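You operate a simulated robot arm through the tools that you are given. There is no shell and no other tool. Be economical: measure what you need, move in short steps, check, and stop when the job is done.

You run a simulated two-armed robot. Do the job below in one go: nothing can be reset, and whatever is moved stays where it is left.

## Task
The square plug in hood 2 has failed: move hood 3's there and fit a matching spare in hood 3.
Fine: the square plugs are the zone sensors; the failed one goes on top of hood 1; matching means the same printed range; the isolator stays locked and both hoods stay up on their props. Set down upright: square plug.
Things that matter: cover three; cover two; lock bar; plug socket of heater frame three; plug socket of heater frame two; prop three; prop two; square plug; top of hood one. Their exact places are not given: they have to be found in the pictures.

The check looks at the end state, three seconds after you hand in, the way a careful person would. Anything else that was tipped, shoved, dropped, spilled or broken makes it a failure.

## Robot
Two 7-joint arms with two-finger parallel grippers on one trunk, on a base that drives. Base frame: it is fixed to the floor where the robot stands at the start and does not move with it; the origin is under the middle of the robot, x ahead of it, y to its left, z up. Readings come in m, rad, newtons and seconds.
The left shoulder is at the start at [0.05, 0.165, 1.255], the right one opposite. With the tool pointing down near the work surface each hand reaches from about 0.2 to 0.68 m from the robot's upright axis, wherever it stands, measured 20 degrees to its own side. Places, roughly: cover three [0.5, -1.5, 1]; lock bar [0.4, 0.5, 0.5]; plug socket of heater frame three [0.5, -1.1, 0.9]; plug socket of heater frame two [0.5, -0.1, 0.9]; prop three [0.6, -1.9, 1.2]; prop two [0.6, -0.9, 1.2]; square plug [0.5, -2.25, 1.25]; top of hood one [0.6, 0.5, 1.2]. Payload 3.91 kg a hand.
Tool frame (each hand has its own): the origin (TCP) lies between the finger pads and is the grasp point; the fingertips stand 0.03 m ahead of it; z points along the fingers, y is the line along which they close. The gripper opens to 0.11 m. The fingers are 0.02 m wide and 0.01 m thick; the gripper's body (0.048 by 0.112 m) begins 0.055 m behind the TCP.
Orientation is that of the tool frame in the base frame, as a unit quaternion [x, y, z, w]. With the fingers straight down and closing along the base's y, the tool's x points along the base's -x, its y along +y and its z along -z.

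## Interface
- The arms move only by the tool arm_command. It takes "left_commands", "right_commands" or both (then of equal length, played together; a hand with none holds still); each is a list of rows, each a list of 7 numbers: the turn, a rotation vector about the base's x, y, z in units of 45 degrees (1.0 is 45 degrees), then the shift along the base's x, y, z in units of 500 mm (1.0 is 500 mm), then the finger opening in m, from 0 to 0.11. In form: [[ax, ay, az, tx, ty, tz, gripper], ...]. A call has 1 to 10 rows; each row is the pose to reach, as a shift and turn from the pose commanded when the call began. A call with a number of a shift or a turn outside -1 to 1 is refused whole. Rows are played at 5 a second. More than 0.05 m and 0.15 rad between two rows, or a gripper value outside its range, and nothing of the call is played. Where a pose cannot be reached the arm comes as near as it can. A force on the tool above 40 N (or 10 N above the force at the start of the call, whichever is more), or a blocked arm, ends the call early, and 0.2 s more pass. Each finger travels about 0.045 m/s and halts on what it meets, pressing with about 42 N; the grip force reading is that of the motor and also rises with nothing between the fingers. The clock runs only during rows and for 0.2 s after the last one: add rows that repeat a pose to give the fingers time. It gives the time, the measured TCP pose, the force on the tool (base axes), the opening and the grip force at its end, in the units of the frame above (readings bear some noise), with the torque about the TCP (base axes, N m) and any sound that the robot's microphone picked up.
- Cameras (640 x 400 px; columns grow to the right, rows downward): "scene" is now at [0.1224, 0.0035, 1.4572]; the picture's right is [0.04, -1.00, 0.00], its down [-0.24, -0.01, -0.97] and it looks along [0.97, 0.03, -0.24] (base axes); focal length 214 px, centre (320, 200). "left" rides on the left gripper at [0.072, -0.017, -0.103] in its tool frame; the picture's right is [0.23, 0.97, 0.00], its down [-0.76, 0.18, -0.62] and it looks along [-0.61, 0.14, 0.78] (tool axes); focal length 222 px, centre (320, 200). "right" rides on the right gripper at [0.073, 0.017, -0.103] in its tool frame; the picture's right is [-0.23, 0.97, 0.00], its down [-0.76, -0.18, -0.62] and it looks along [-0.61, -0.14, 0.78] (tool axes); focal length 222 px, centre (320, 200).
- snapshot(camera): a new picture of that camera. The clock stands still meanwhile.
- slide_trunk(by): slides the trunk up (or, below 0, down) by that many m; the arms and the scene camera ride with it, the base frame stays. It gives what a move gives, with no picture.
- drive_base(legs): drives the robot by 1 to 6 legs, each [ahead, left, turn to the left] in m, m and rad, along the robot's own axes; the way and the turn of a leg run together, so that a leg with both is an arc; at most 1.5 m and 3.142 rad a leg. The arms and the cameras ride along, it lands a little off, and it stops where it bumps. It gives what a move gives.
- aim_head(pan, tilt): turns the head with the scene camera to pan (to the left, within 1.396 rad either way) and tilt (down, from -0.506 to 1.204), counted from straight ahead of the robot. It gives what a move gives.
- locate(camera, pixels): there is no depth. For up to 12 entries [column, row, z] of the newest picture of that camera ("zoom" is the newest enlarged one), the place [x, y] in the base frame at which the ray of that pixel passes the height z, good to about 0.002 m. The clock stands still meanwhile.
- zoom(camera, box): a new picture of the part [left, top, right, bottom] of that camera's present view, enlarged. The clock stands still meanwhile.
- close_job(): hands the job in; it is judged then, once.

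Go step by step. Measure first, check grasps and placings, and put right what went wrong. The budget is 80 turns and 62 pictures, counting those below and the enlarged ones. Unless the task says otherwise, let go and move clear before handing in, and close with one line.

The tools are called after "Call:" as name(argument=value, ...) on one line, values as JSON. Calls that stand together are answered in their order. arm_command: Moves the arms, as the interface text tells. Its arguments: {"type":"object","properties":{"left_commands":{"type":"array","items":{"type":"array","items":{"type":"number"}}},"right_commands":{"type":"array","items":{"type":"array","items":{"type":"number"}}}},"required":[]} The other tools are called the same way: slide_trunk (by) slides the trunk up or down; drive_base (legs) drives the base; aim_head (pan, tilt) turns the head that bears the scene camera; snapshot (camera) takes a picture; locate (camera, pixels) gives the place at which the rays of pixels pass given heights; zoom (camera, box) takes an enlarged picture of a part of a camera's view; close_job () hands the job in.

At the start:

```text
clock: 0.0
left_tcp_pos: [0.3672, 0.196, 1.4435]
left_orientation: [0.0, 1.0, 0.0, 0.0]
left_contact_force: [0.4, -0.2, -0.1]
left_moment: [0.0, -0.02, 0.01]
left_width: 0.1099
left_gripper_force: 0.0
right_tcp_pos: [0.336, -0.101, 1.3682]
right_orientation: [0.0, 1.0, 0.001, 0.0]
right_contact_force: [-0.4, 0.7, -0.2]
right_moment: [0.01, 0.01, -0.02]
right_width: 0.1104
right_gripper_force: 0.1
trunk travel left (down, up): [-0.475, 0.028]
robot x, y, heading: [0.0007, 0.0063, 0.001]
head pan, tilt: [0.035, 0.246]
```

scene: 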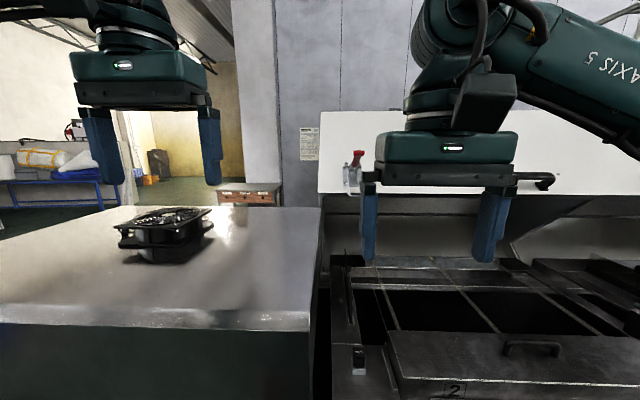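
right: 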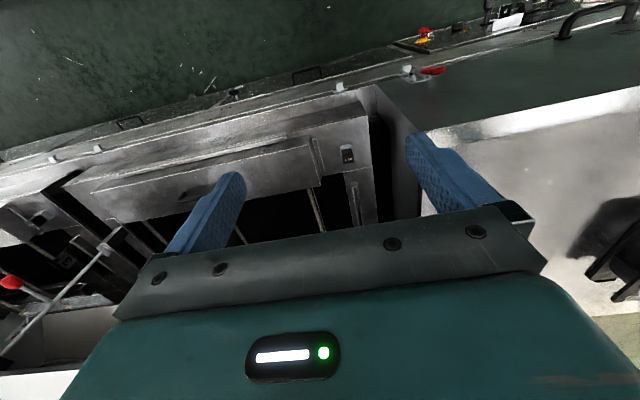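
left: 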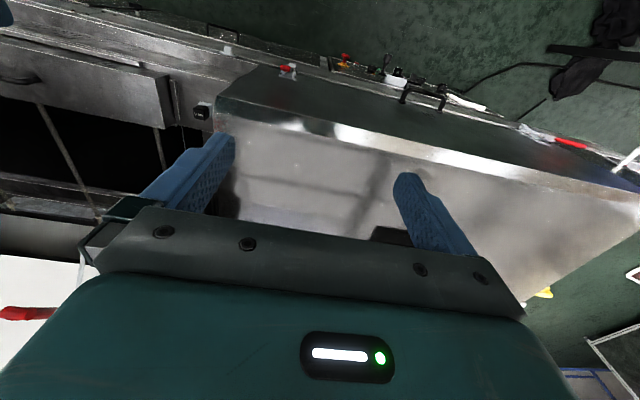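

The scene shows hood 1 closed at left, with a fan unit on it, and hood 2 open with its cover "2" (450,390) and a small black square plug near (358,358). I'll look more closely and then look right.

Call:
aim_head(pan=-0.3, tilt=0.75)

Call:
snapshot(camera="scene")

Call:
aim_head(pan=-1.2, tilt=0.4)

Call:
snapshot(camera="scene")

```text
clock: 0.9
left_tcp_pos: [0.368, 0.1963, 1.4438]
left_orientation: [0.0, 1.0, 0.0, 0.001]
left_contact_force: [0.0, -1.6, -0.1]
left_moment: [0.01, 0.01, -0.01]
left_width: 0.1097
left_gripper_force: 0.1
right_tcp_pos: [0.3367, -0.1018, 1.368]
right_orientation: [0.001, 1.0, 0.0, -0.001]
right_contact_force: [0.6, 0.1, 1.0]
right_moment: [0.01, 0.0, 0.0]
right_width: 0.11
right_gripper_force: 0.0
trunk travel left (down, up): [-0.475, 0.028]
robot x, y, heading: [0.0017, 0.0046, -0.005]
head pan, tilt: [-0.3, 0.75]
```

```text
58 pictures are left
```

scene: 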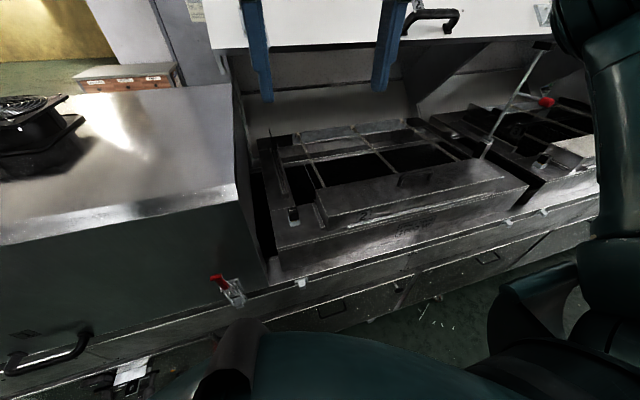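

```text
clock: 2.1
left_tcp_pos: [0.367, 0.1964, 1.444]
left_orientation: [0.001, 1.0, -0.001, 0.0]
left_contact_force: [0.0, -0.5, -0.8]
left_moment: [0.01, 0.01, -0.02]
left_width: 0.11
left_gripper_force: 0.1
right_tcp_pos: [0.3376, -0.1021, 1.3682]
right_orientation: [0.001, 1.0, 0.001, 0.0]
right_contact_force: [1.0, -0.1, -0.6]
right_moment: [-0.02, -0.01, 0.01]
right_width: 0.1099
right_gripper_force: 0.1
trunk travel left (down, up): [-0.475, 0.028]
robot x, y, heading: [0.0013, 0.0008, -0.001]
head pan, tilt: [-1.201, 0.4]
```

```text
57 pictures are left
```

scene: 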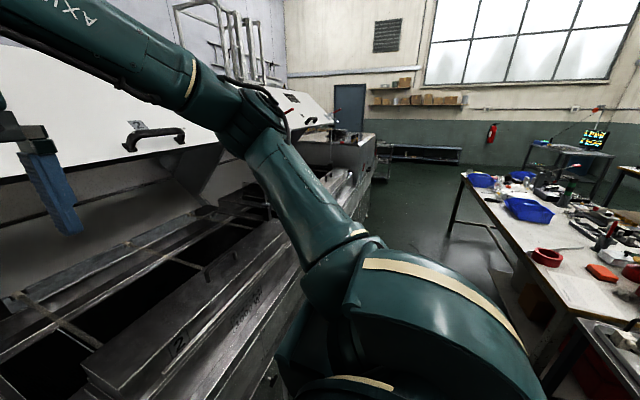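

Hoods 2 and 3 are open, with hood 4 beyond them. I'll zoom on the hood 2 plug, then drive right to look at hood 3 and the spares.

Call:
aim_head(pan=-0.3, tilt=0.75)

Call:
zoom(camera="scene", box=[240, 120, 400, 240])

Call:
locate(camera="scene", pixels=[[294, 215, 0.9], [270, 275, 0.85], [240, 190, 1.15], [80, 215, 1.15], [226, 84, 1.15], [215, 278, 0.8], [60, 130, 1.15]])

Call:
drive_base(legs=[[-0.15, 0, 0], [0, -1.4, 0]])

Call:
snapshot(camera="scene")

```text
clock: 3.3
left_tcp_pos: [0.3665, 0.1967, 1.4438]
left_orientation: [-0.001, 1.0, 0.0, 0.0]
left_contact_force: [-0.4, -0.2, -0.8]
left_moment: [0.02, -0.02, 0.03]
left_width: 0.11
left_gripper_force: 0.1
right_tcp_pos: [0.3362, -0.103, 1.3678]
right_orientation: [0.0, 1.0, 0.001, 0.0]
right_contact_force: [-0.3, 0.1, 0.4]
right_moment: [0.0, -0.01, 0.04]
right_width: 0.1099
right_gripper_force: 0.0
trunk travel left (down, up): [-0.475, 0.028]
robot x, y, heading: [0.0002, -0.0008, -0.0]
head pan, tilt: [-0.3, 0.75]
```

```text
3.33 times, centred on (320, 180) of scene
```

zoom: 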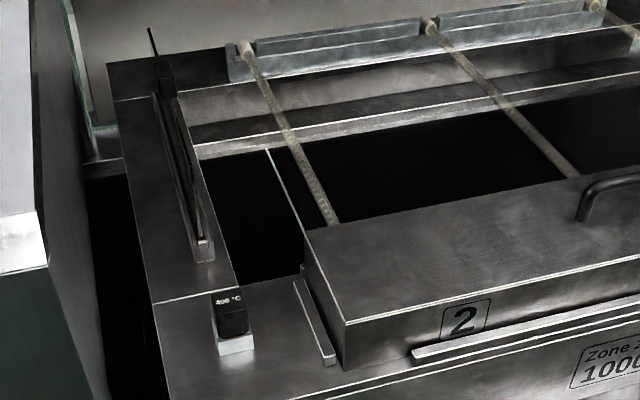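

```text
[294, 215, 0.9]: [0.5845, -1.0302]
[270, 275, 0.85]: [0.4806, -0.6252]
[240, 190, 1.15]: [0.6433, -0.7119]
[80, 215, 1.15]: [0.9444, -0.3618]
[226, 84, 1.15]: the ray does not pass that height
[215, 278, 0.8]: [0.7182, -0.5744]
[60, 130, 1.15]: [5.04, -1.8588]
```

```text
clock: 16.6
left_tcp_pos: [0.2355, -1.1728, 1.4445]
left_orientation: [-0.016, 1.0, 0.0, 0.0]
left_contact_force: [0.4, 1.1, 0.4]
left_moment: [0.02, -0.01, -0.01]
left_width: 0.1099
left_gripper_force: 0.1
right_tcp_pos: [0.2135, -1.4737, 1.3688]
right_orientation: [-0.013, 1.0, 0.001, 0.0]
right_contact_force: [0.1, -0.9, 0.0]
right_moment: [0.01, 0.02, 0.03]
right_width: 0.1099
right_gripper_force: 0.0
trunk travel left (down, up): [-0.475, 0.028]
robot x, y, heading: [-0.1253, -1.3802, 0.028]
head pan, tilt: [-0.3, 0.75]
```

```text
55 pictures are left
```

scene: 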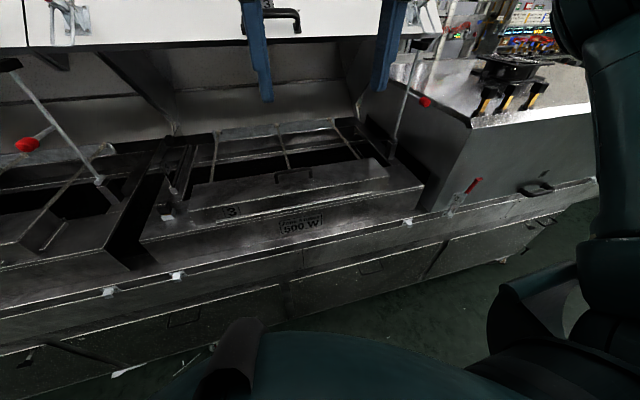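

Hood 3 shows cover "3" at (233,210) and its plug socket near (168,210); hood 4 carries an organizer with items at (510,90). I'll zoom on both.

Call:
zoom(camera="scene", box=[120, 120, 280, 240])

Call:
locate(camera="zoom", pixels=[[190, 370, 0.9], [320, 200, 0.9]])

Call:
zoom(camera="scene", box=[440, 30, 600, 130])

Call:
locate(camera="scene", pixels=[[168, 213, 0.9], [168, 213, 0.95], [480, 115, 1.15], [506, 112, 1.15], [530, 107, 1.15], [471, 125, 1.15], [590, 103, 1.15], [390, 75, 1.15]])

```text
3.33 times, centred on (200, 180) of scene
```

zoom: 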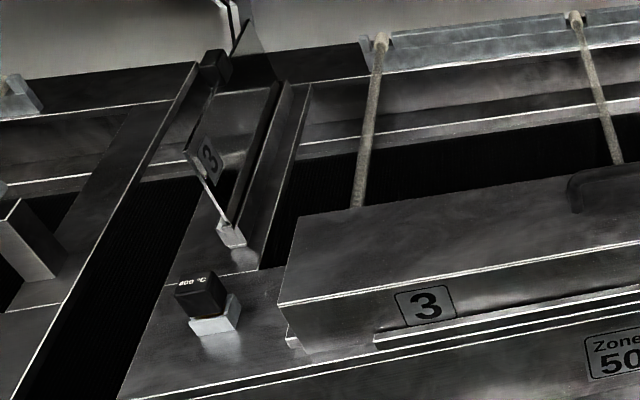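

```text
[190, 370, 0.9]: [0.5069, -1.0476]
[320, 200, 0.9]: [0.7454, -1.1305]
```

```text
4.00 times, centred on (520, 80) of scene
```

zoom: 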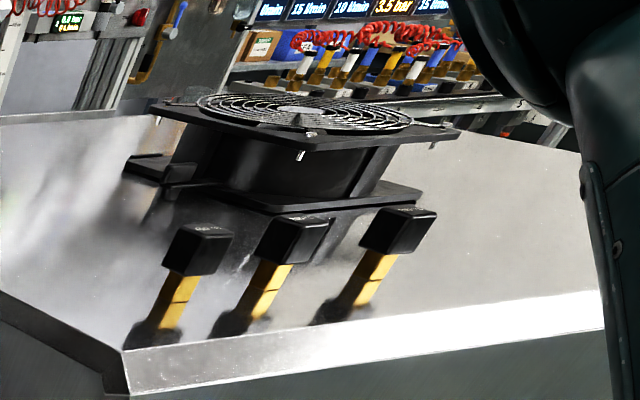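

```text
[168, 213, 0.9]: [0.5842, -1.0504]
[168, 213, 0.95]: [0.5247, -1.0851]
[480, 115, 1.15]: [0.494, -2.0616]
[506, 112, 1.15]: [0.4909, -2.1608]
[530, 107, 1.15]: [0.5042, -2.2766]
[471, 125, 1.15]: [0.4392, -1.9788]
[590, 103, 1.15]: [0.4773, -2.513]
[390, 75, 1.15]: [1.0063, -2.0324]
```

Zone 3's plug appears to read "800 °C" or "400 °C" and hood 4 holds three spares with yellow stems. Before driving further right I'll check the clearance on that side.

Call:
aim_head(pan=-1.35, tilt=0.7)

Call:
snapshot(camera="scene")

Call:
locate(camera="scene", pixels=[[320, 200, 0.0], [320, 300, 0.0], [320, 100, 0.0], [420, 200, 0.0], [200, 200, 0.0]])

```text
clock: 17.9
left_tcp_pos: [0.2348, -1.174, 1.4444]
left_orientation: [-0.015, 1.0, 0.0, 0.001]
left_contact_force: [0.0, 0.5, 0.7]
left_moment: [-0.02, -0.01, 0.0]
left_width: 0.11
left_gripper_force: 0.0
right_tcp_pos: [0.2139, -1.4739, 1.3684]
right_orientation: [-0.014, 1.0, 0.0, 0.0]
right_contact_force: [-0.2, -0.1, 0.0]
right_moment: [0.0, 0.0, 0.0]
right_width: 0.1102
right_gripper_force: 0.0
trunk travel left (down, up): [-0.475, 0.028]
robot x, y, heading: [-0.1279, -1.3817, 0.027]
head pan, tilt: [-1.349, 0.7]
```

```text
52 pictures are left
```

scene: 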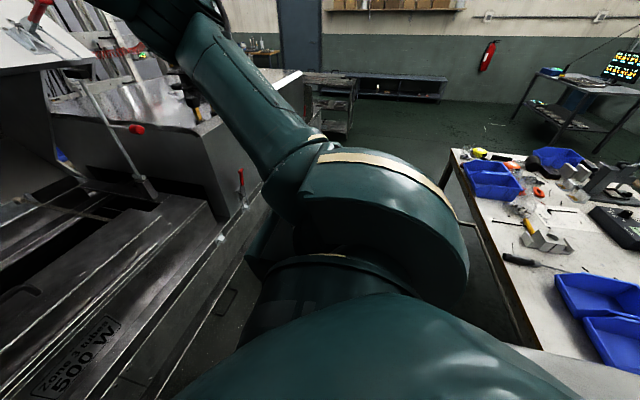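

```text
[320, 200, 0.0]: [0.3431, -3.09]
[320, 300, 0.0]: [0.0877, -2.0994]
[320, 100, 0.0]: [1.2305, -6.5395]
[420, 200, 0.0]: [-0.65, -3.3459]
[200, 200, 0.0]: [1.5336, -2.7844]
```

The way to the right is clear between the table edge (455,155) and the hoods, so I drive to hood 4.

Call:
drive_base(legs=[[0.0, -0.65, -0.028]])

Call:
aim_head(pan=-0.2, tilt=0.5)

Call:
snapshot(camera="scene")

```text
clock: 24.1
left_tcp_pos: [0.2524, -1.8357, 1.4445]
left_orientation: [-0.005, 1.0, 0.0, 0.0]
left_contact_force: [0.1, -0.6, 0.2]
left_moment: [0.0, -0.02, 0.01]
left_width: 0.11
left_gripper_force: 0.0
right_tcp_pos: [0.2241, -2.1345, 1.369]
right_orientation: [-0.004, 1.0, 0.001, 0.0]
right_contact_force: [0.3, 0.3, -0.5]
right_moment: [-0.03, -0.03, 0.01]
right_width: 0.1101
right_gripper_force: 0.1
trunk travel left (down, up): [-0.475, 0.028]
robot x, y, heading: [-0.1158, -2.0325, 0.011]
head pan, tilt: [-1.349, 0.7]
```

```text
clock: 25.5
left_tcp_pos: [0.2521, -1.8356, 1.4442]
left_orientation: [-0.005, 1.0, 0.0, 0.001]
left_contact_force: [-0.4, 0.5, -0.3]
left_moment: [0.01, -0.01, 0.01]
left_width: 0.1101
left_gripper_force: 0.1
right_tcp_pos: [0.2245, -2.1348, 1.368]
right_orientation: [-0.004, 1.0, 0.0, 0.0]
right_contact_force: [0.6, 1.8, 0.0]
right_moment: [0.0, -0.01, -0.01]
right_width: 0.1101
right_gripper_force: 0.0
trunk travel left (down, up): [-0.475, 0.028]
robot x, y, heading: [-0.1138, -2.0347, 0.014]
head pan, tilt: [-0.201, 0.499]
```

```text
51 pictures are left
```

scene: 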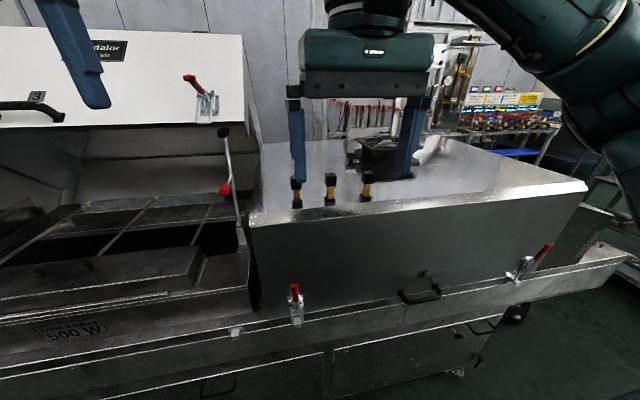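

Call:
zoom(camera="scene", box=[280, 160, 384, 225])

Call:
locate(camera="scene", pixels=[[297, 207, 1.12], [297, 207, 1.15], [297, 207, 1.2], [331, 203, 1.15], [366, 200, 1.15], [250, 223, 1.15], [588, 184, 1.15], [263, 142, 1.15], [223, 130, 1.3], [224, 190, 1.1]])

Call:
snapshot(camera="right")

```text
6.15 times, centred on (332, 192) of scene
```

zoom: 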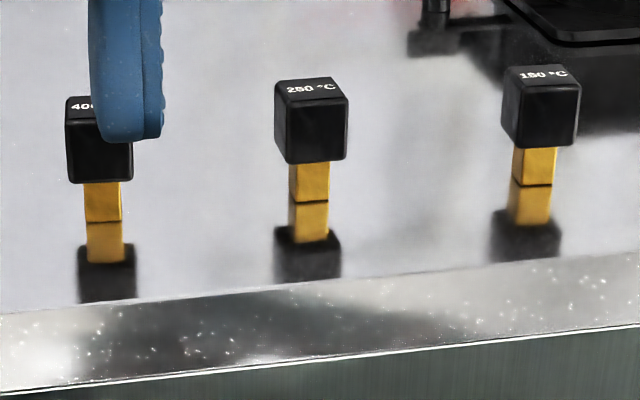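

```text
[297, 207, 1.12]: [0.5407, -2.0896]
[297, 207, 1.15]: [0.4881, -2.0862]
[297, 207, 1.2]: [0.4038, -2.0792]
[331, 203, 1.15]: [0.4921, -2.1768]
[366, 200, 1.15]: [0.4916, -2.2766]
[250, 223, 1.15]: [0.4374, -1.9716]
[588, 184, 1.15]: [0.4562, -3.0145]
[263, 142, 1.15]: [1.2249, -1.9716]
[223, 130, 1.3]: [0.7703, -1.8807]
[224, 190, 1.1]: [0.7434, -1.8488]
```

```text
49 pictures are left
```

right: 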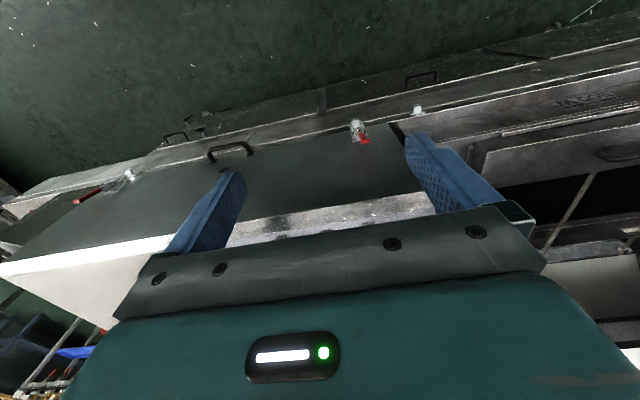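

The spares read 400, 250 and 150 °C (left to right). I'll look back to hood 3's plug with strong zoom to read its range.

Call:
aim_head(pan=0.95, tilt=0.4)

Call:
snapshot(camera="scene")

```text
clock: 26.8
left_tcp_pos: [0.2515, -1.8342, 1.4439]
left_orientation: [-0.005, 1.0, 0.0, 0.0]
left_contact_force: [-0.3, 0.6, 0.4]
left_moment: [-0.03, 0.02, 0.03]
left_width: 0.1101
left_gripper_force: 0.1
right_tcp_pos: [0.224, -2.1339, 1.3686]
right_orientation: [-0.004, 1.0, 0.001, 0.0]
right_contact_force: [-0.5, -0.9, 0.3]
right_moment: [-0.01, 0.03, 0.0]
right_width: 0.11
right_gripper_force: 0.1
trunk travel left (down, up): [-0.475, 0.028]
robot x, y, heading: [-0.1157, -2.0388, 0.011]
head pan, tilt: [0.949, 0.4]
```

```text
48 pictures are left
```

scene: 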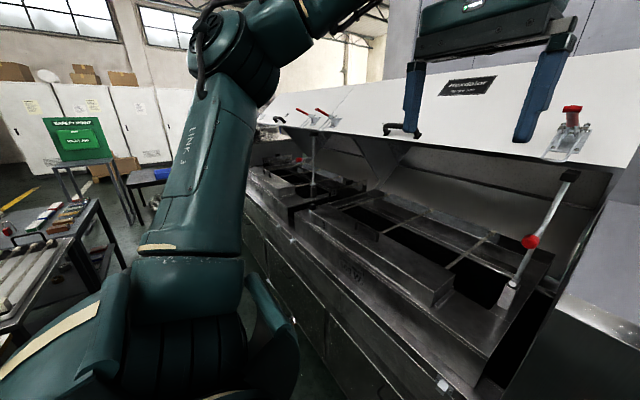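

The plug isn't readable from here, but 400 °C is the only candidate of the "?00" type; I'll verify at hood 3. I now position the robot for the right hand over the leftmost spare.

Call:
drive_base(legs=[[0.09, 0.1, -0.011]])

Call:
aim_head(pan=-0.15, tilt=0.6)

Call:
snapshot(camera="scene")

```text
clock: 28.4
left_tcp_pos: [0.3425, -1.7372, 1.4436]
left_orientation: [0.0, 1.0, 0.0, 0.0]
left_contact_force: [-0.2, 0.6, 0.0]
left_moment: [-0.01, -0.01, -0.01]
left_width: 0.1103
left_gripper_force: 0.1
right_tcp_pos: [0.3126, -2.0362, 1.3682]
right_orientation: [0.002, 1.0, 0.001, 0.0]
right_contact_force: [-0.3, 0.2, 0.2]
right_moment: [-0.02, -0.01, 0.0]
right_width: 0.11
right_gripper_force: 0.0
trunk travel left (down, up): [-0.475, 0.028]
robot x, y, heading: [-0.0259, -1.9338, -0.003]
head pan, tilt: [0.949, 0.4]
```

```text
clock: 29.7
left_tcp_pos: [0.3427, -1.738, 1.4435]
left_orientation: [0.001, 1.0, 0.0, -0.001]
left_contact_force: [0.0, -0.6, 0.9]
left_moment: [0.02, 0.0, 0.01]
left_width: 0.11
left_gripper_force: 0.0
right_tcp_pos: [0.3119, -2.037, 1.3689]
right_orientation: [0.002, 1.0, 0.0, 0.0]
right_contact_force: [0.6, -0.2, -0.1]
right_moment: [-0.01, 0.0, 0.0]
right_width: 0.11
right_gripper_force: 0.0
trunk travel left (down, up): [-0.475, 0.028]
robot x, y, heading: [-0.0293, -1.9351, -0.004]
head pan, tilt: [-0.15, 0.6]
```

```text
47 pictures are left
```

scene: 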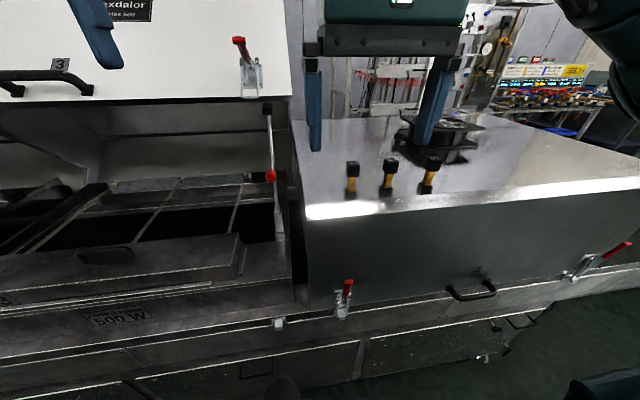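

Now the three spares are clearly at (352,185), (388,182) and (430,178). I zoom for measurement and move the right hand nearer for a wrist view.

Call:
zoom(camera="scene", box=[330, 150, 450, 225])

Call:
locate(camera="zoom", pixels=[[320, 200, 1.1], [320, 200, 1.2], [120, 200, 1.1], [120, 200, 1.2]])

Call:
arm_command(right_commands=[[0, 0, 0, 0.08, -0.04, 0, 0.07], [0, 0, 0, 0.16, -0.08, 0, 0.07], [0, 0, 0, 0.2, -0.11, 0, 0.07], [0, 0, 0, 0.2, -0.11, 0, 0.07]])

Call:
snapshot(camera="right")

```text
5.33 times, centred on (390, 188) of scene
```

zoom: 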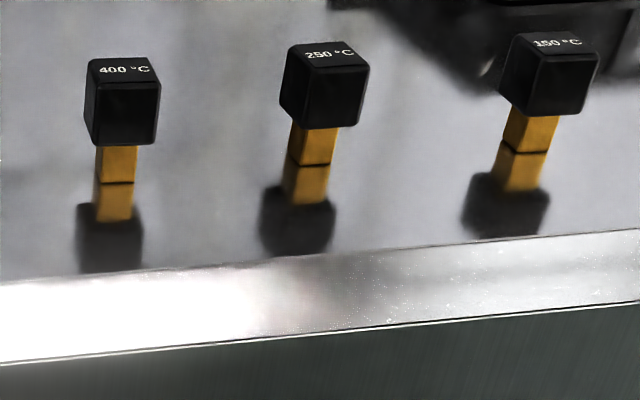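

```text
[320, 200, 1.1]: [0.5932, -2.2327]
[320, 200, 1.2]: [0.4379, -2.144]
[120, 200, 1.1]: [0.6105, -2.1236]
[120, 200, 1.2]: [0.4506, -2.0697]
```

```text
clock: 30.7
left_tcp_pos: [0.3418, -1.7388, 1.4432]
left_orientation: [0.001, 1.0, -0.001, 0.0]
left_contact_force: [0.1, 0.4, 0.6]
left_moment: [-0.02, 0.0, 0.03]
left_width: 0.1099
left_gripper_force: 0.1
right_tcp_pos: [0.4109, -2.0919, 1.3685]
right_orientation: [0.001, 1.0, 0.001, 0.0]
right_contact_force: [-0.8, -0.3, -1.0]
right_moment: [0.0, 0.0, 0.0]
right_width: 0.07
right_gripper_force: 0.1
trunk travel left (down, up): [-0.475, 0.028]
robot x, y, heading: [-0.0264, -1.9308, -0.002]
head pan, tilt: [-0.15, 0.6]
```

```text
45 pictures are left
```

right: 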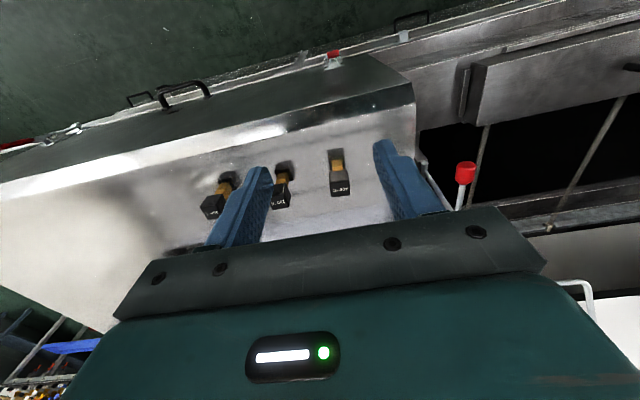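

The 400 °C spare is at (338,178) in the right view; I zoom there to triangulate.

Call:
locate(camera="zoom", pixels=[[116, 183, 1.12], [116, 183, 1.16], [116, 183, 1.2], [130, 70, 1.16], [130, 70, 1.2], [130, 70, 1.24], [88, 59, 1.2], [160, 83, 1.2]])

Call:
zoom(camera="right", box=[298, 140, 378, 210])

Call:
locate(camera="zoom", pixels=[[320, 200, 1.12], [320, 200, 1.16], [320, 200, 1.2], [320, 100, 1.16], [320, 300, 1.16], [320, 300, 1.2], [320, 300, 1.24]])

```text
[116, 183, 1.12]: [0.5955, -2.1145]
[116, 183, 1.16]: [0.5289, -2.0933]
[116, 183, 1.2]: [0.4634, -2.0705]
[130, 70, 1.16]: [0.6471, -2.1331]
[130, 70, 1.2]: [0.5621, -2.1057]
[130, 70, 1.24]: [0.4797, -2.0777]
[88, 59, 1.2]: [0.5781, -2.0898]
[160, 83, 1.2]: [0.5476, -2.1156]
```

```text
5.71 times, centred on (338, 175) of right
```

zoom: 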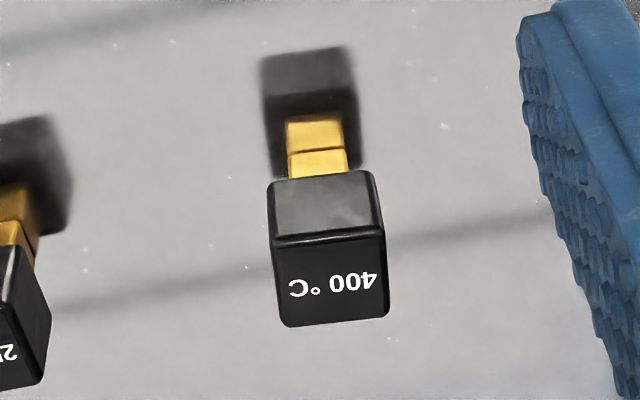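

```text
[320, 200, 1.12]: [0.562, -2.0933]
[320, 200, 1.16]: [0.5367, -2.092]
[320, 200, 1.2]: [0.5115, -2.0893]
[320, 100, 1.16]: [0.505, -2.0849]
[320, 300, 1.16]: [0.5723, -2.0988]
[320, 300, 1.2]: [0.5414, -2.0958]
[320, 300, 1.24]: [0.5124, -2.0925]
```

Triangulation puts the 400 spare at about (0.521,-2.0905), head (26 mm cube) from 1.194 to 1.220, standing on the surface at 1.168. I move above it and check.

Call:
arm_command(right_commands=[[0, 0, 0, 0.08, 0, 0, 0.07], [0, 0, 0, 0.16, 0, 0, 0.07], [0, 0, 0, 0.22, 0.003, -0.04, 0.06], [0, 0, 0, 0.22, 0.003, -0.12, 0.06], [0, 0, 0, 0.22, 0.003, -0.18, 0.06], [0, 0, 0, 0.22, 0.003, -0.18, 0.06]])

Call:
snapshot(camera="right")

Call:
locate(camera="right", pixels=[[320, 190, 1.22], [320, 170, 1.22], [340, 170, 1.22], [320, 150, 1.22]])

```text
clock: 32.1
left_tcp_pos: [0.3416, -1.739, 1.4434]
left_orientation: [0.001, 1.0, 0.001, 0.0]
left_contact_force: [-0.2, 1.6, 0.2]
left_moment: [-0.01, 0.02, -0.02]
left_width: 0.1101
left_gripper_force: 0.1
right_tcp_pos: [0.5219, -2.09, 1.2763]
right_orientation: [0.002, 1.0, 0.001, 0.001]
right_contact_force: [-0.9, 0.0, 0.0]
right_moment: [0.01, -0.01, -0.01]
right_width: 0.0604
right_gripper_force: 0.1
trunk travel left (down, up): [-0.475, 0.028]
robot x, y, heading: [-0.0265, -1.9374, -0.004]
head pan, tilt: [-0.15, 0.6]
```

```text
43 pictures are left
```

right: 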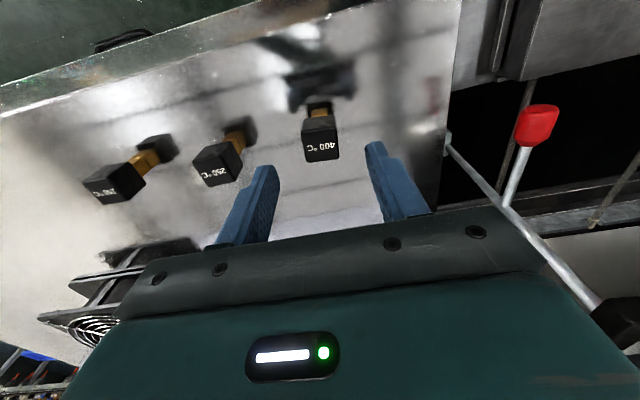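

```text
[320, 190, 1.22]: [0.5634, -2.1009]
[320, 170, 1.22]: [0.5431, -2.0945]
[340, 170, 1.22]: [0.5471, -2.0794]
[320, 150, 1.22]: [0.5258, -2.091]
```

Head top centre at (320,147) maps to (0.523,-2.0905), right under the TCP. I descend and close.

Call:
arm_command(right_commands=[[0, 0, 0, 0, 0, -0.06, 0.06], [0, 0, 0, 0, 0, -0.113, 0.06], [0, 0, 0, 0, 0, -0.113, 0.045], [0, 0, 0, 0, 0, -0.113, 0.03], [0, 0, 0, 0, 0, -0.113, 0.015], [0, 0, 0, 0, 0, -0.113, 0.015], [0, 0, 0, 0, 0, -0.113, 0.015]])

Call:
snapshot(camera="right")

```text
clock: 33.7
left_tcp_pos: [0.3432, -1.7409, 1.444]
left_orientation: [0.001, 1.0, 0.0, 0.0]
left_contact_force: [-0.3, -0.3, 0.5]
left_moment: [0.01, 0.01, 0.0]
left_width: 0.1099
left_gripper_force: 0.0
right_tcp_pos: [0.5218, -2.0911, 1.2241]
right_orientation: [0.002, 1.0, 0.002, 0.0]
right_contact_force: [-0.4, -0.6, -0.7]
right_moment: [-0.01, -0.01, 0.01]
right_width: 0.0273
right_gripper_force: 41.5
trunk travel left (down, up): [-0.475, 0.028]
robot x, y, heading: [-0.0272, -1.9349, -0.001]
head pan, tilt: [-0.15, 0.6]
```

```text
42 pictures are left
```

right: 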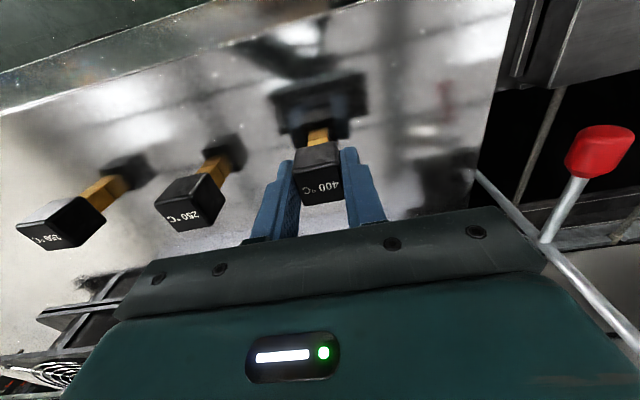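

The spare is gripped (27.3 mm, 41 N). I lift, retract, and drive to hood 3.

Call:
arm_command(right_commands=[[0, 0, 0, 0, 0, 0.06, 0.015], [0, 0, 0, 0, 0, 0.14, 0.015], [0, 0, 0, -0.04, 0, 0.22, 0.015], [0, 0, 0, -0.12, 0, 0.28, 0.015], [0, 0, 0, -0.2, 0.04, 0.3, 0.015], [0, 0, 0, -0.28, 0.08, 0.3, 0.015], [0, 0, 0, -0.36, 0.11, 0.3, 0.015], [0, 0, 0, -0.36, 0.11, 0.3, 0.015]])

Call:
drive_base(legs=[[-0.04, 0.78, 0.0]])

Call:
aim_head(pan=0.15, tilt=0.7)

Call:
snapshot(camera="scene")

```text
clock: 35.5
left_tcp_pos: [0.3426, -1.7394, 1.4435]
left_orientation: [0.0, 1.0, 0.0, -0.001]
left_contact_force: [-0.4, -0.4, 0.3]
left_moment: [0.02, -0.01, -0.01]
left_width: 0.1099
left_gripper_force: 0.0
right_tcp_pos: [0.3412, -2.0373, 1.3705]
right_orientation: [0.002, 1.0, 0.001, 0.0]
right_contact_force: [-0.1, 0.5, -0.8]
right_moment: [-0.02, 0.02, 0.02]
right_width: 0.0272
right_gripper_force: 42.1
trunk travel left (down, up): [-0.475, 0.028]
robot x, y, heading: [-0.027, -1.9321, 0.001]
head pan, tilt: [-0.15, 0.6]
```

```text
clock: 42.8
left_tcp_pos: [0.2956, -0.9533, 1.4438]
left_orientation: [-0.006, 1.0, 0.0, -0.001]
left_contact_force: [-0.2, 0.3, -0.6]
left_moment: [0.03, 0.02, 0.02]
left_width: 0.11
left_gripper_force: 0.2
right_tcp_pos: [0.3005, -1.2544, 1.371]
right_orientation: [-0.004, 1.0, 0.001, 0.001]
right_contact_force: [0.2, 0.1, -0.7]
right_moment: [0.0, -0.01, 0.02]
right_width: 0.0274
right_gripper_force: 42.3
trunk travel left (down, up): [-0.475, 0.028]
robot x, y, heading: [-0.068, -1.1536, 0.011]
head pan, tilt: [-0.15, 0.6]
```

```text
clock: 43.6
left_tcp_pos: [0.2972, -0.9545, 1.443]
left_orientation: [-0.005, 1.0, 0.0, 0.0]
left_contact_force: [-0.2, 0.7, -0.4]
left_moment: [-0.02, 0.05, -0.02]
left_width: 0.1098
left_gripper_force: 0.0
right_tcp_pos: [0.3009, -1.2526, 1.3714]
right_orientation: [-0.005, 1.0, 0.001, 0.0]
right_contact_force: [0.0, 0.0, -1.3]
right_moment: [-0.01, -0.04, 0.0]
right_width: 0.0273
right_gripper_force: 42.4
trunk travel left (down, up): [-0.475, 0.028]
robot x, y, heading: [-0.0735, -1.1555, 0.012]
head pan, tilt: [0.15, 0.7]
```

```text
41 pictures are left
```

scene: 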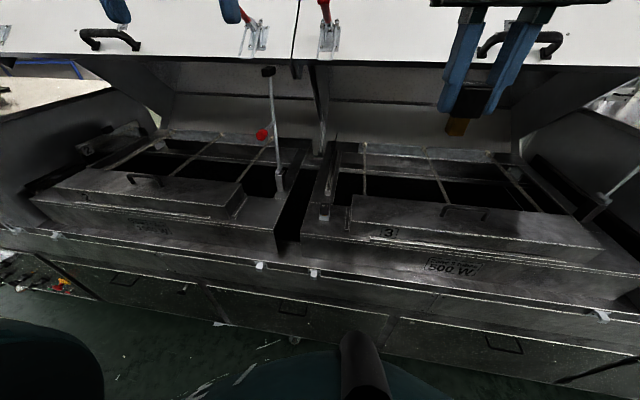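

Call:
zoom(camera="scene", box=[280, 170, 376, 240])

Call:
locate(camera="zoom", pixels=[[320, 200, 0.9], [320, 200, 1.0], [320, 300, 0.9], [320, 300, 1.0], [420, 200, 0.9], [420, 200, 1.0]])

Call:
zoom(camera="scene", box=[220, 60, 380, 240])

```text
5.71 times, centred on (328, 205) of scene
```

zoom: 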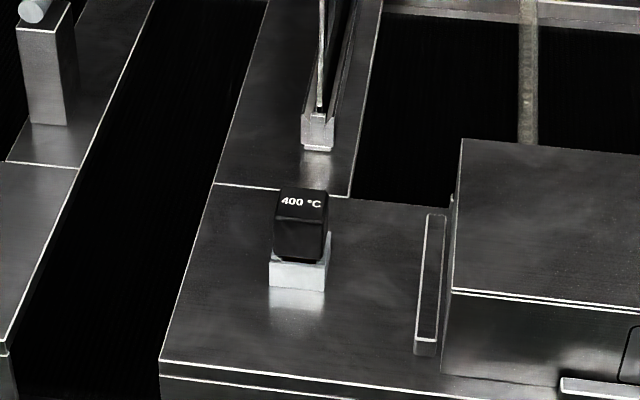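

```text
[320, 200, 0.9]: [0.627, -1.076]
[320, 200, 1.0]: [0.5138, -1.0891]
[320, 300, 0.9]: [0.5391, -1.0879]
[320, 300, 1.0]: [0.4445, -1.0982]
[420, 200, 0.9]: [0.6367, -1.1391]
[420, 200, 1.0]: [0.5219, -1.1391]
```

```text
2.22 times, centred on (300, 150) of scene
```

zoom: 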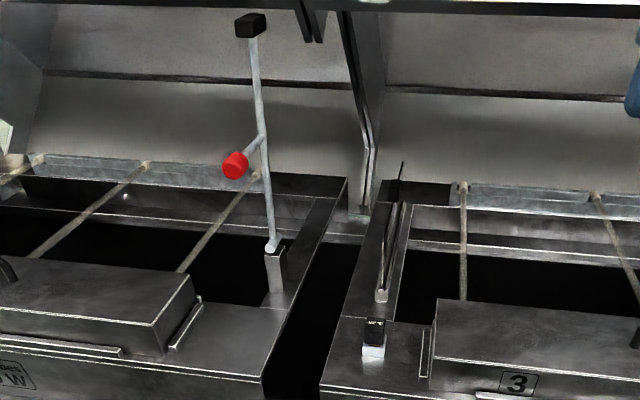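

Hood 3's plug clearly reads "400 °C", so the held spare matches; there's good clearance around its white socket. I bring the left hand above for a wrist view and park the right one aside.

Call:
arm_command(left_commands=[[0, 0, 0, 0, -0.04, -0.06, 0.06], [0, 0, 0, 0.02, -0.08, -0.12, 0.06], [0, 0, 0, 0.06, -0.12, -0.18, 0.06], [0, 0, 0, 0.1, -0.16, -0.24, 0.06], [0, 0, 0, 0.15, -0.2, -0.3, 0.06], [0, 0, 0, 0.2, -0.23, -0.36, 0.06], [0, 0, 0, 0.25, -0.251, -0.42, 0.06], [0, 0, 0, 0.3, -0.251, -0.48, 0.06], [0, 0, 0, 0.3, -0.251, -0.48, 0.06]], right_commands=[[0, 0, 0, 0, -0.05, 0, 0.015], [0, 0, 0, 0, -0.1, 0, 0.015], [0, 0, 0, 0, -0.15, 0, 0.015], [0, 0, 0, 0, -0.2, 0, 0.015], [0, 0, 0, 0, -0.25, 0, 0.015], [0, 0, 0, 0, -0.28, 0, 0.015], [0, 0, 0, 0, -0.28, 0, 0.015], [0, 0, 0, 0, -0.28, 0, 0.015], [0, 0, 0, 0, -0.28, 0, 0.015]])

Call:
snapshot(camera="left")

Call:
zoom(camera="scene", box=[300, 190, 360, 230])

Call:
locate(camera="zoom", pixels=[[320, 200, 0.9], [320, 200, 1.0], [320, 300, 0.9], [320, 300, 1.0], [220, 200, 0.9], [220, 200, 1.0]])

```text
clock: 45.6
left_tcp_pos: [0.4467, -1.082, 1.2055]
left_orientation: [-0.006, 1.0, 0.0, 0.001]
left_contact_force: [-0.4, 0.2, 0.1]
left_moment: [-0.01, 0.0, 0.0]
left_width: 0.0598
left_gripper_force: 0.1
right_tcp_pos: [0.2991, -1.3931, 1.3706]
right_orientation: [-0.004, 1.0, 0.001, 0.001]
right_contact_force: [-0.5, 0.1, -0.8]
right_moment: [0.01, -0.01, 0.03]
right_width: 0.0273
right_gripper_force: 42.4
trunk travel left (down, up): [-0.475, 0.028]
robot x, y, heading: [-0.0734, -1.1554, 0.012]
head pan, tilt: [0.15, 0.7]
```

```text
38 pictures are left
```

left: 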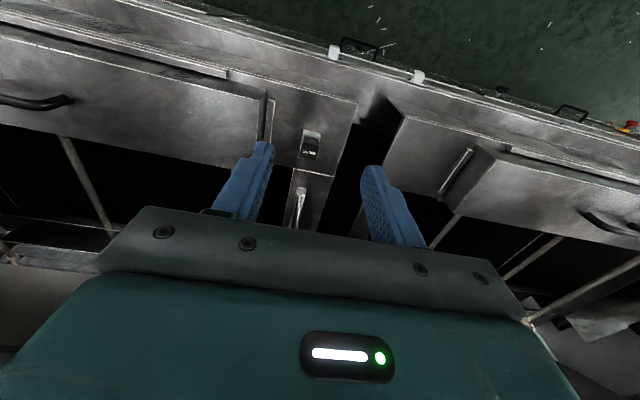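

```text
10.00 times, centred on (330, 210) of scene
```

zoom: 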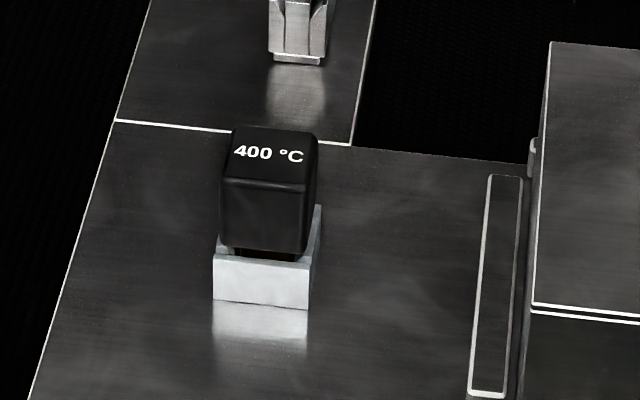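

```text
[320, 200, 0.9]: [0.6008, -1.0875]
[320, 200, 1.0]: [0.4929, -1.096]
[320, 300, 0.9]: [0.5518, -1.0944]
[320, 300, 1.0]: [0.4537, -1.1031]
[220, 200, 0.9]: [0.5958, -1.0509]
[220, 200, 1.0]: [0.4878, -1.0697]
```

The hood 3 plug is at (311,148) in the left view; zoom to triangulate it.

Call:
locate(camera="zoom", pixels=[[273, 153, 0.93], [273, 153, 0.96], [273, 153, 0.99], [262, 302, 0.9], [262, 302, 0.92], [262, 302, 0.94], [262, 257, 0.93], [262, 257, 0.95], [212, 302, 0.92], [308, 310, 0.92]])

Call:
zoom(camera="left", box=[280, 120, 344, 160])

Call:
locate(camera="zoom", pixels=[[320, 200, 0.9], [320, 200, 0.93], [320, 200, 0.96], [320, 200, 0.99], [320, 300, 0.93], [320, 300, 0.96], [320, 100, 0.9], [320, 100, 0.93], [420, 200, 0.93], [420, 200, 0.96]])

```text
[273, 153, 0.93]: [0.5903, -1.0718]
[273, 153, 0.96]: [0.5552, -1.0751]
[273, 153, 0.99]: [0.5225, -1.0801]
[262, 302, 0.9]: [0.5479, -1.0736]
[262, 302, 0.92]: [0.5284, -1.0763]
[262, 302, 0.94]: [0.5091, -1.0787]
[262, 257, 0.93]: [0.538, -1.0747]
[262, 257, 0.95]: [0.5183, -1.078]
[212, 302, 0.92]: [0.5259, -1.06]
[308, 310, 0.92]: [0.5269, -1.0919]
```

```text
10.00 times, centred on (312, 140) of left
```

zoom: 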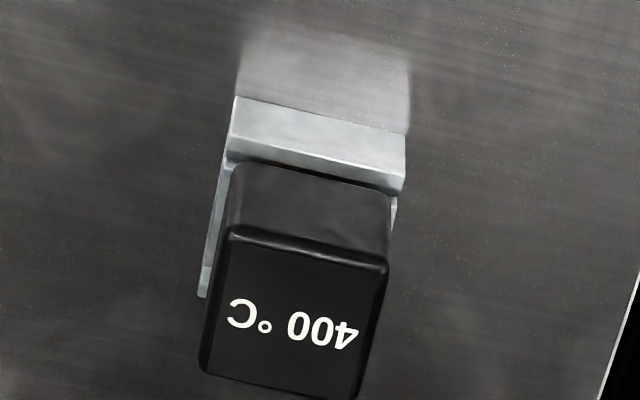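

```text
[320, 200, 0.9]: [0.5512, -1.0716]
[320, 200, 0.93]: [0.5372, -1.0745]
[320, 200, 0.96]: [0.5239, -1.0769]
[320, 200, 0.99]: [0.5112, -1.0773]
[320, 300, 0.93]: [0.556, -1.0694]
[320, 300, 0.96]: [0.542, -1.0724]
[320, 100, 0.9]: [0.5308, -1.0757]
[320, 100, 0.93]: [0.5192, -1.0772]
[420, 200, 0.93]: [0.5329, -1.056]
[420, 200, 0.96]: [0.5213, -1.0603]
```

Surface z≈0.922, socket walls to 0.941, head 0.950–0.978, centre about (0.534,-1.078). I hover the left hand above it to confirm.

Call:
arm_command(left_commands=[[0, 0, 0, 0.08, 0.008, 0, 0.06], [0, 0, 0, 0.16, 0.008, -0.04, 0.06], [0, 0, 0, 0.178, 0.008, -0.12, 0.06], [0, 0, 0, 0.178, 0.008, -0.2, 0.06], [0, 0, 0, 0.178, 0.008, -0.28, 0.06], [0, 0, 0, 0.178, 0.008, -0.32, 0.06], [0, 0, 0, 0.178, 0.008, -0.32, 0.06]])

Call:
snapshot(camera="left")

Call:
locate(camera="left", pixels=[[320, 150, 0.978], [300, 150, 0.978], [320, 130, 0.978], [340, 150, 0.978], [320, 130, 0.941], [320, 110, 0.941]])

```text
clock: 47.2
left_tcp_pos: [0.5362, -1.077, 1.0432]
left_orientation: [-0.005, 1.0, 0.001, -0.001]
left_contact_force: [-0.1, -0.7, 0.3]
left_moment: [0.0, 0.02, 0.0]
left_width: 0.0602
left_gripper_force: 0.0
right_tcp_pos: [0.2994, -1.3941, 1.37]
right_orientation: [-0.003, 1.0, 0.0, 0.0]
right_contact_force: [0.3, 0.4, -0.8]
right_moment: [0.02, 0.01, 0.01]
right_width: 0.0272
right_gripper_force: 41.5
trunk travel left (down, up): [-0.475, 0.028]
robot x, y, heading: [-0.0688, -1.1565, 0.015]
head pan, tilt: [0.15, 0.7]
```

```text
35 pictures are left
```

left: 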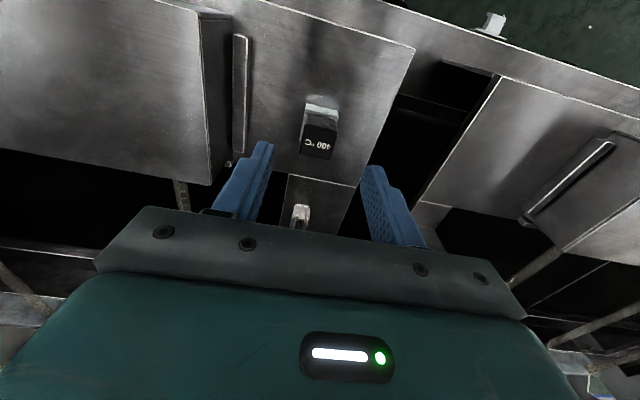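

```text
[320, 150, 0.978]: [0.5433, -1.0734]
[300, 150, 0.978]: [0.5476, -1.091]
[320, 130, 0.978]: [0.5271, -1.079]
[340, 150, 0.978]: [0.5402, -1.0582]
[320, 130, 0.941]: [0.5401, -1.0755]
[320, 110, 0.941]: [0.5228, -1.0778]
```

Head top centre (318,142) → (0.537,-1.077), right under the TCP. I descend to 0.980, close.

Call:
arm_command(left_commands=[[0, 0, 0, 0, 0, -0.07, 0.06], [0, 0, 0, 0, 0, -0.124, 0.06], [0, 0, 0, 0, 0, -0.124, 0.045], [0, 0, 0, 0, 0, -0.124, 0.03], [0, 0, 0, 0, 0, -0.124, 0.015], [0, 0, 0, 0, 0, -0.124, 0.015], [0, 0, 0, 0, 0, -0.124, 0.015]])

Call:
snapshot(camera="left")

```text
clock: 48.8
left_tcp_pos: [0.5373, -1.0774, 0.981]
left_orientation: [-0.005, 1.0, -0.001, 0.0]
left_contact_force: [-1.1, -0.1, 0.0]
left_moment: [-0.02, 0.0, 0.0]
left_width: 0.0269
left_gripper_force: 42.2
right_tcp_pos: [0.2994, -1.394, 1.3703]
right_orientation: [-0.005, 1.0, 0.002, 0.0]
right_contact_force: [0.7, 0.1, -0.2]
right_moment: [-0.01, 0.04, 0.02]
right_width: 0.027
right_gripper_force: 42.2
trunk travel left (down, up): [-0.475, 0.028]
robot x, y, heading: [-0.0694, -1.1592, 0.015]
head pan, tilt: [0.15, 0.7]
```

```text
34 pictures are left
```

left: 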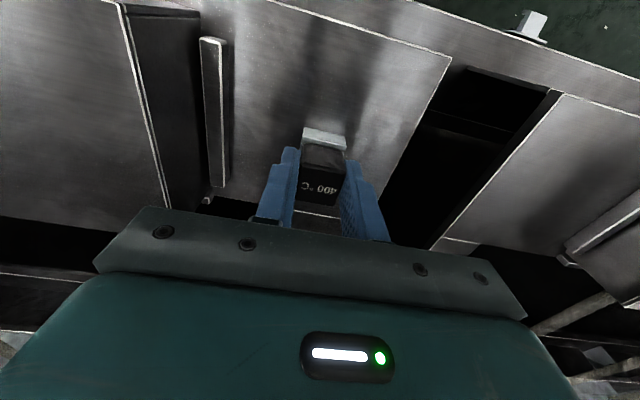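

The left hand grips the plug (26.9 mm, 42 N, no side load). I pull straight up.

Call:
arm_command(left_commands=[[0, 0, 0, 0, 0, 0.02, 0.015], [0, 0, 0, 0, 0, 0.04, 0.015], [0, 0, 0, 0, 0, 0.06, 0.015], [0, 0, 0, 0, 0, 0.09, 0.015], [0, 0, 0, 0, 0, 0.14, 0.015], [0, 0, 0, 0, 0, 0.2, 0.015], [0, 0, 0, 0, 0, 0.2, 0.015]])

Call:
snapshot(camera="left")

Call:
zoom(camera="scene", box=[290, 150, 370, 230])

Call:
locate(camera="zoom", pixels=[[320, 200, 0.941], [320, 300, 0.941], [270, 300, 0.941], [300, 300, 0.941], [300, 340, 0.941], [300, 320, 0.941]])

```text
clock: 50.4
left_tcp_pos: [0.5364, -1.0782, 1.0832]
left_orientation: [-0.005, 1.0, 0.0, 0.0]
left_contact_force: [-0.7, -0.4, -0.8]
left_moment: [0.03, -0.01, -0.02]
left_width: 0.0271
left_gripper_force: 41.8
right_tcp_pos: [0.2994, -1.3942, 1.3703]
right_orientation: [-0.005, 1.0, 0.0, 0.0]
right_contact_force: [-0.3, -0.3, 0.0]
right_moment: [-0.08, 0.02, -0.01]
right_width: 0.0271
right_gripper_force: 41.9
trunk travel left (down, up): [-0.475, 0.028]
robot x, y, heading: [-0.068, -1.1556, 0.007]
head pan, tilt: [0.15, 0.7]
```

```text
33 pictures are left
```

left: 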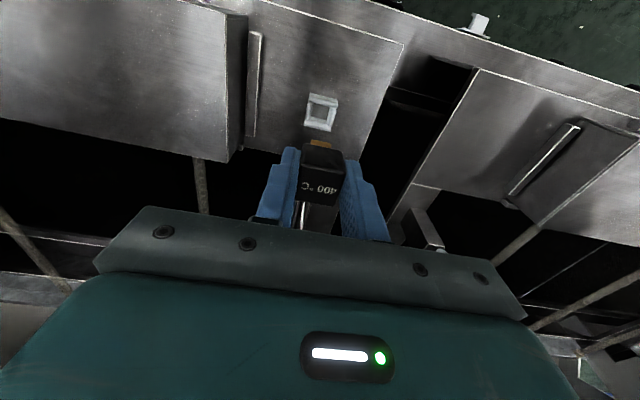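

```text
5.00 times, centred on (330, 190) of scene
```

zoom: 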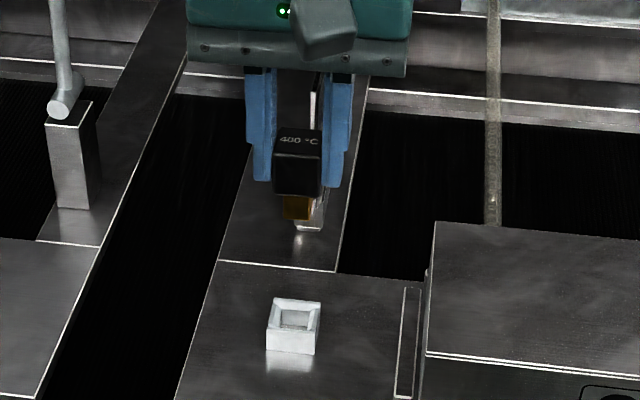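

```text
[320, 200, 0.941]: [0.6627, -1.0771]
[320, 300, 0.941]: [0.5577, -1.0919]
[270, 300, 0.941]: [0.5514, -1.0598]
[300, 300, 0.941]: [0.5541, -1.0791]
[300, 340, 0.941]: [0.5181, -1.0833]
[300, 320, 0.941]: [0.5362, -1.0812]
```

The plug is out; the socket at (320,113) in the left view is a chamfered cup. I zoom there to fix its hole centre and the plug's position in the fingers.

Call:
zoom(camera="left", box=[280, 85, 360, 135])

Call:
locate(camera="zoom", pixels=[[320, 200, 0.941], [320, 200, 0.924], [320, 220, 0.941], [320, 240, 0.941], [300, 220, 0.941], [340, 220, 0.941], [320, 220, 0.924], [340, 240, 0.941]])

```text
8.00 times, centred on (320, 110) of left
```

zoom: 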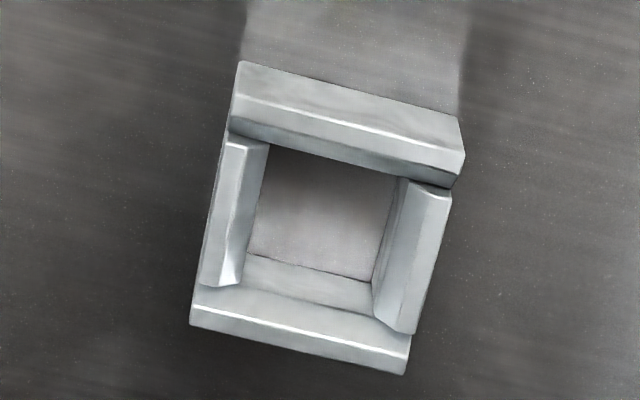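

```text
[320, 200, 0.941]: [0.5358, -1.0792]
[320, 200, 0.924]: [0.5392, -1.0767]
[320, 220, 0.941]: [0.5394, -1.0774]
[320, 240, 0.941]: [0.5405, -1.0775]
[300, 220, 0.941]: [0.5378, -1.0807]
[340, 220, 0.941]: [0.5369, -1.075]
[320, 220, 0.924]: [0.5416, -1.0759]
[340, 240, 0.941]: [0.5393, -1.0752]
```

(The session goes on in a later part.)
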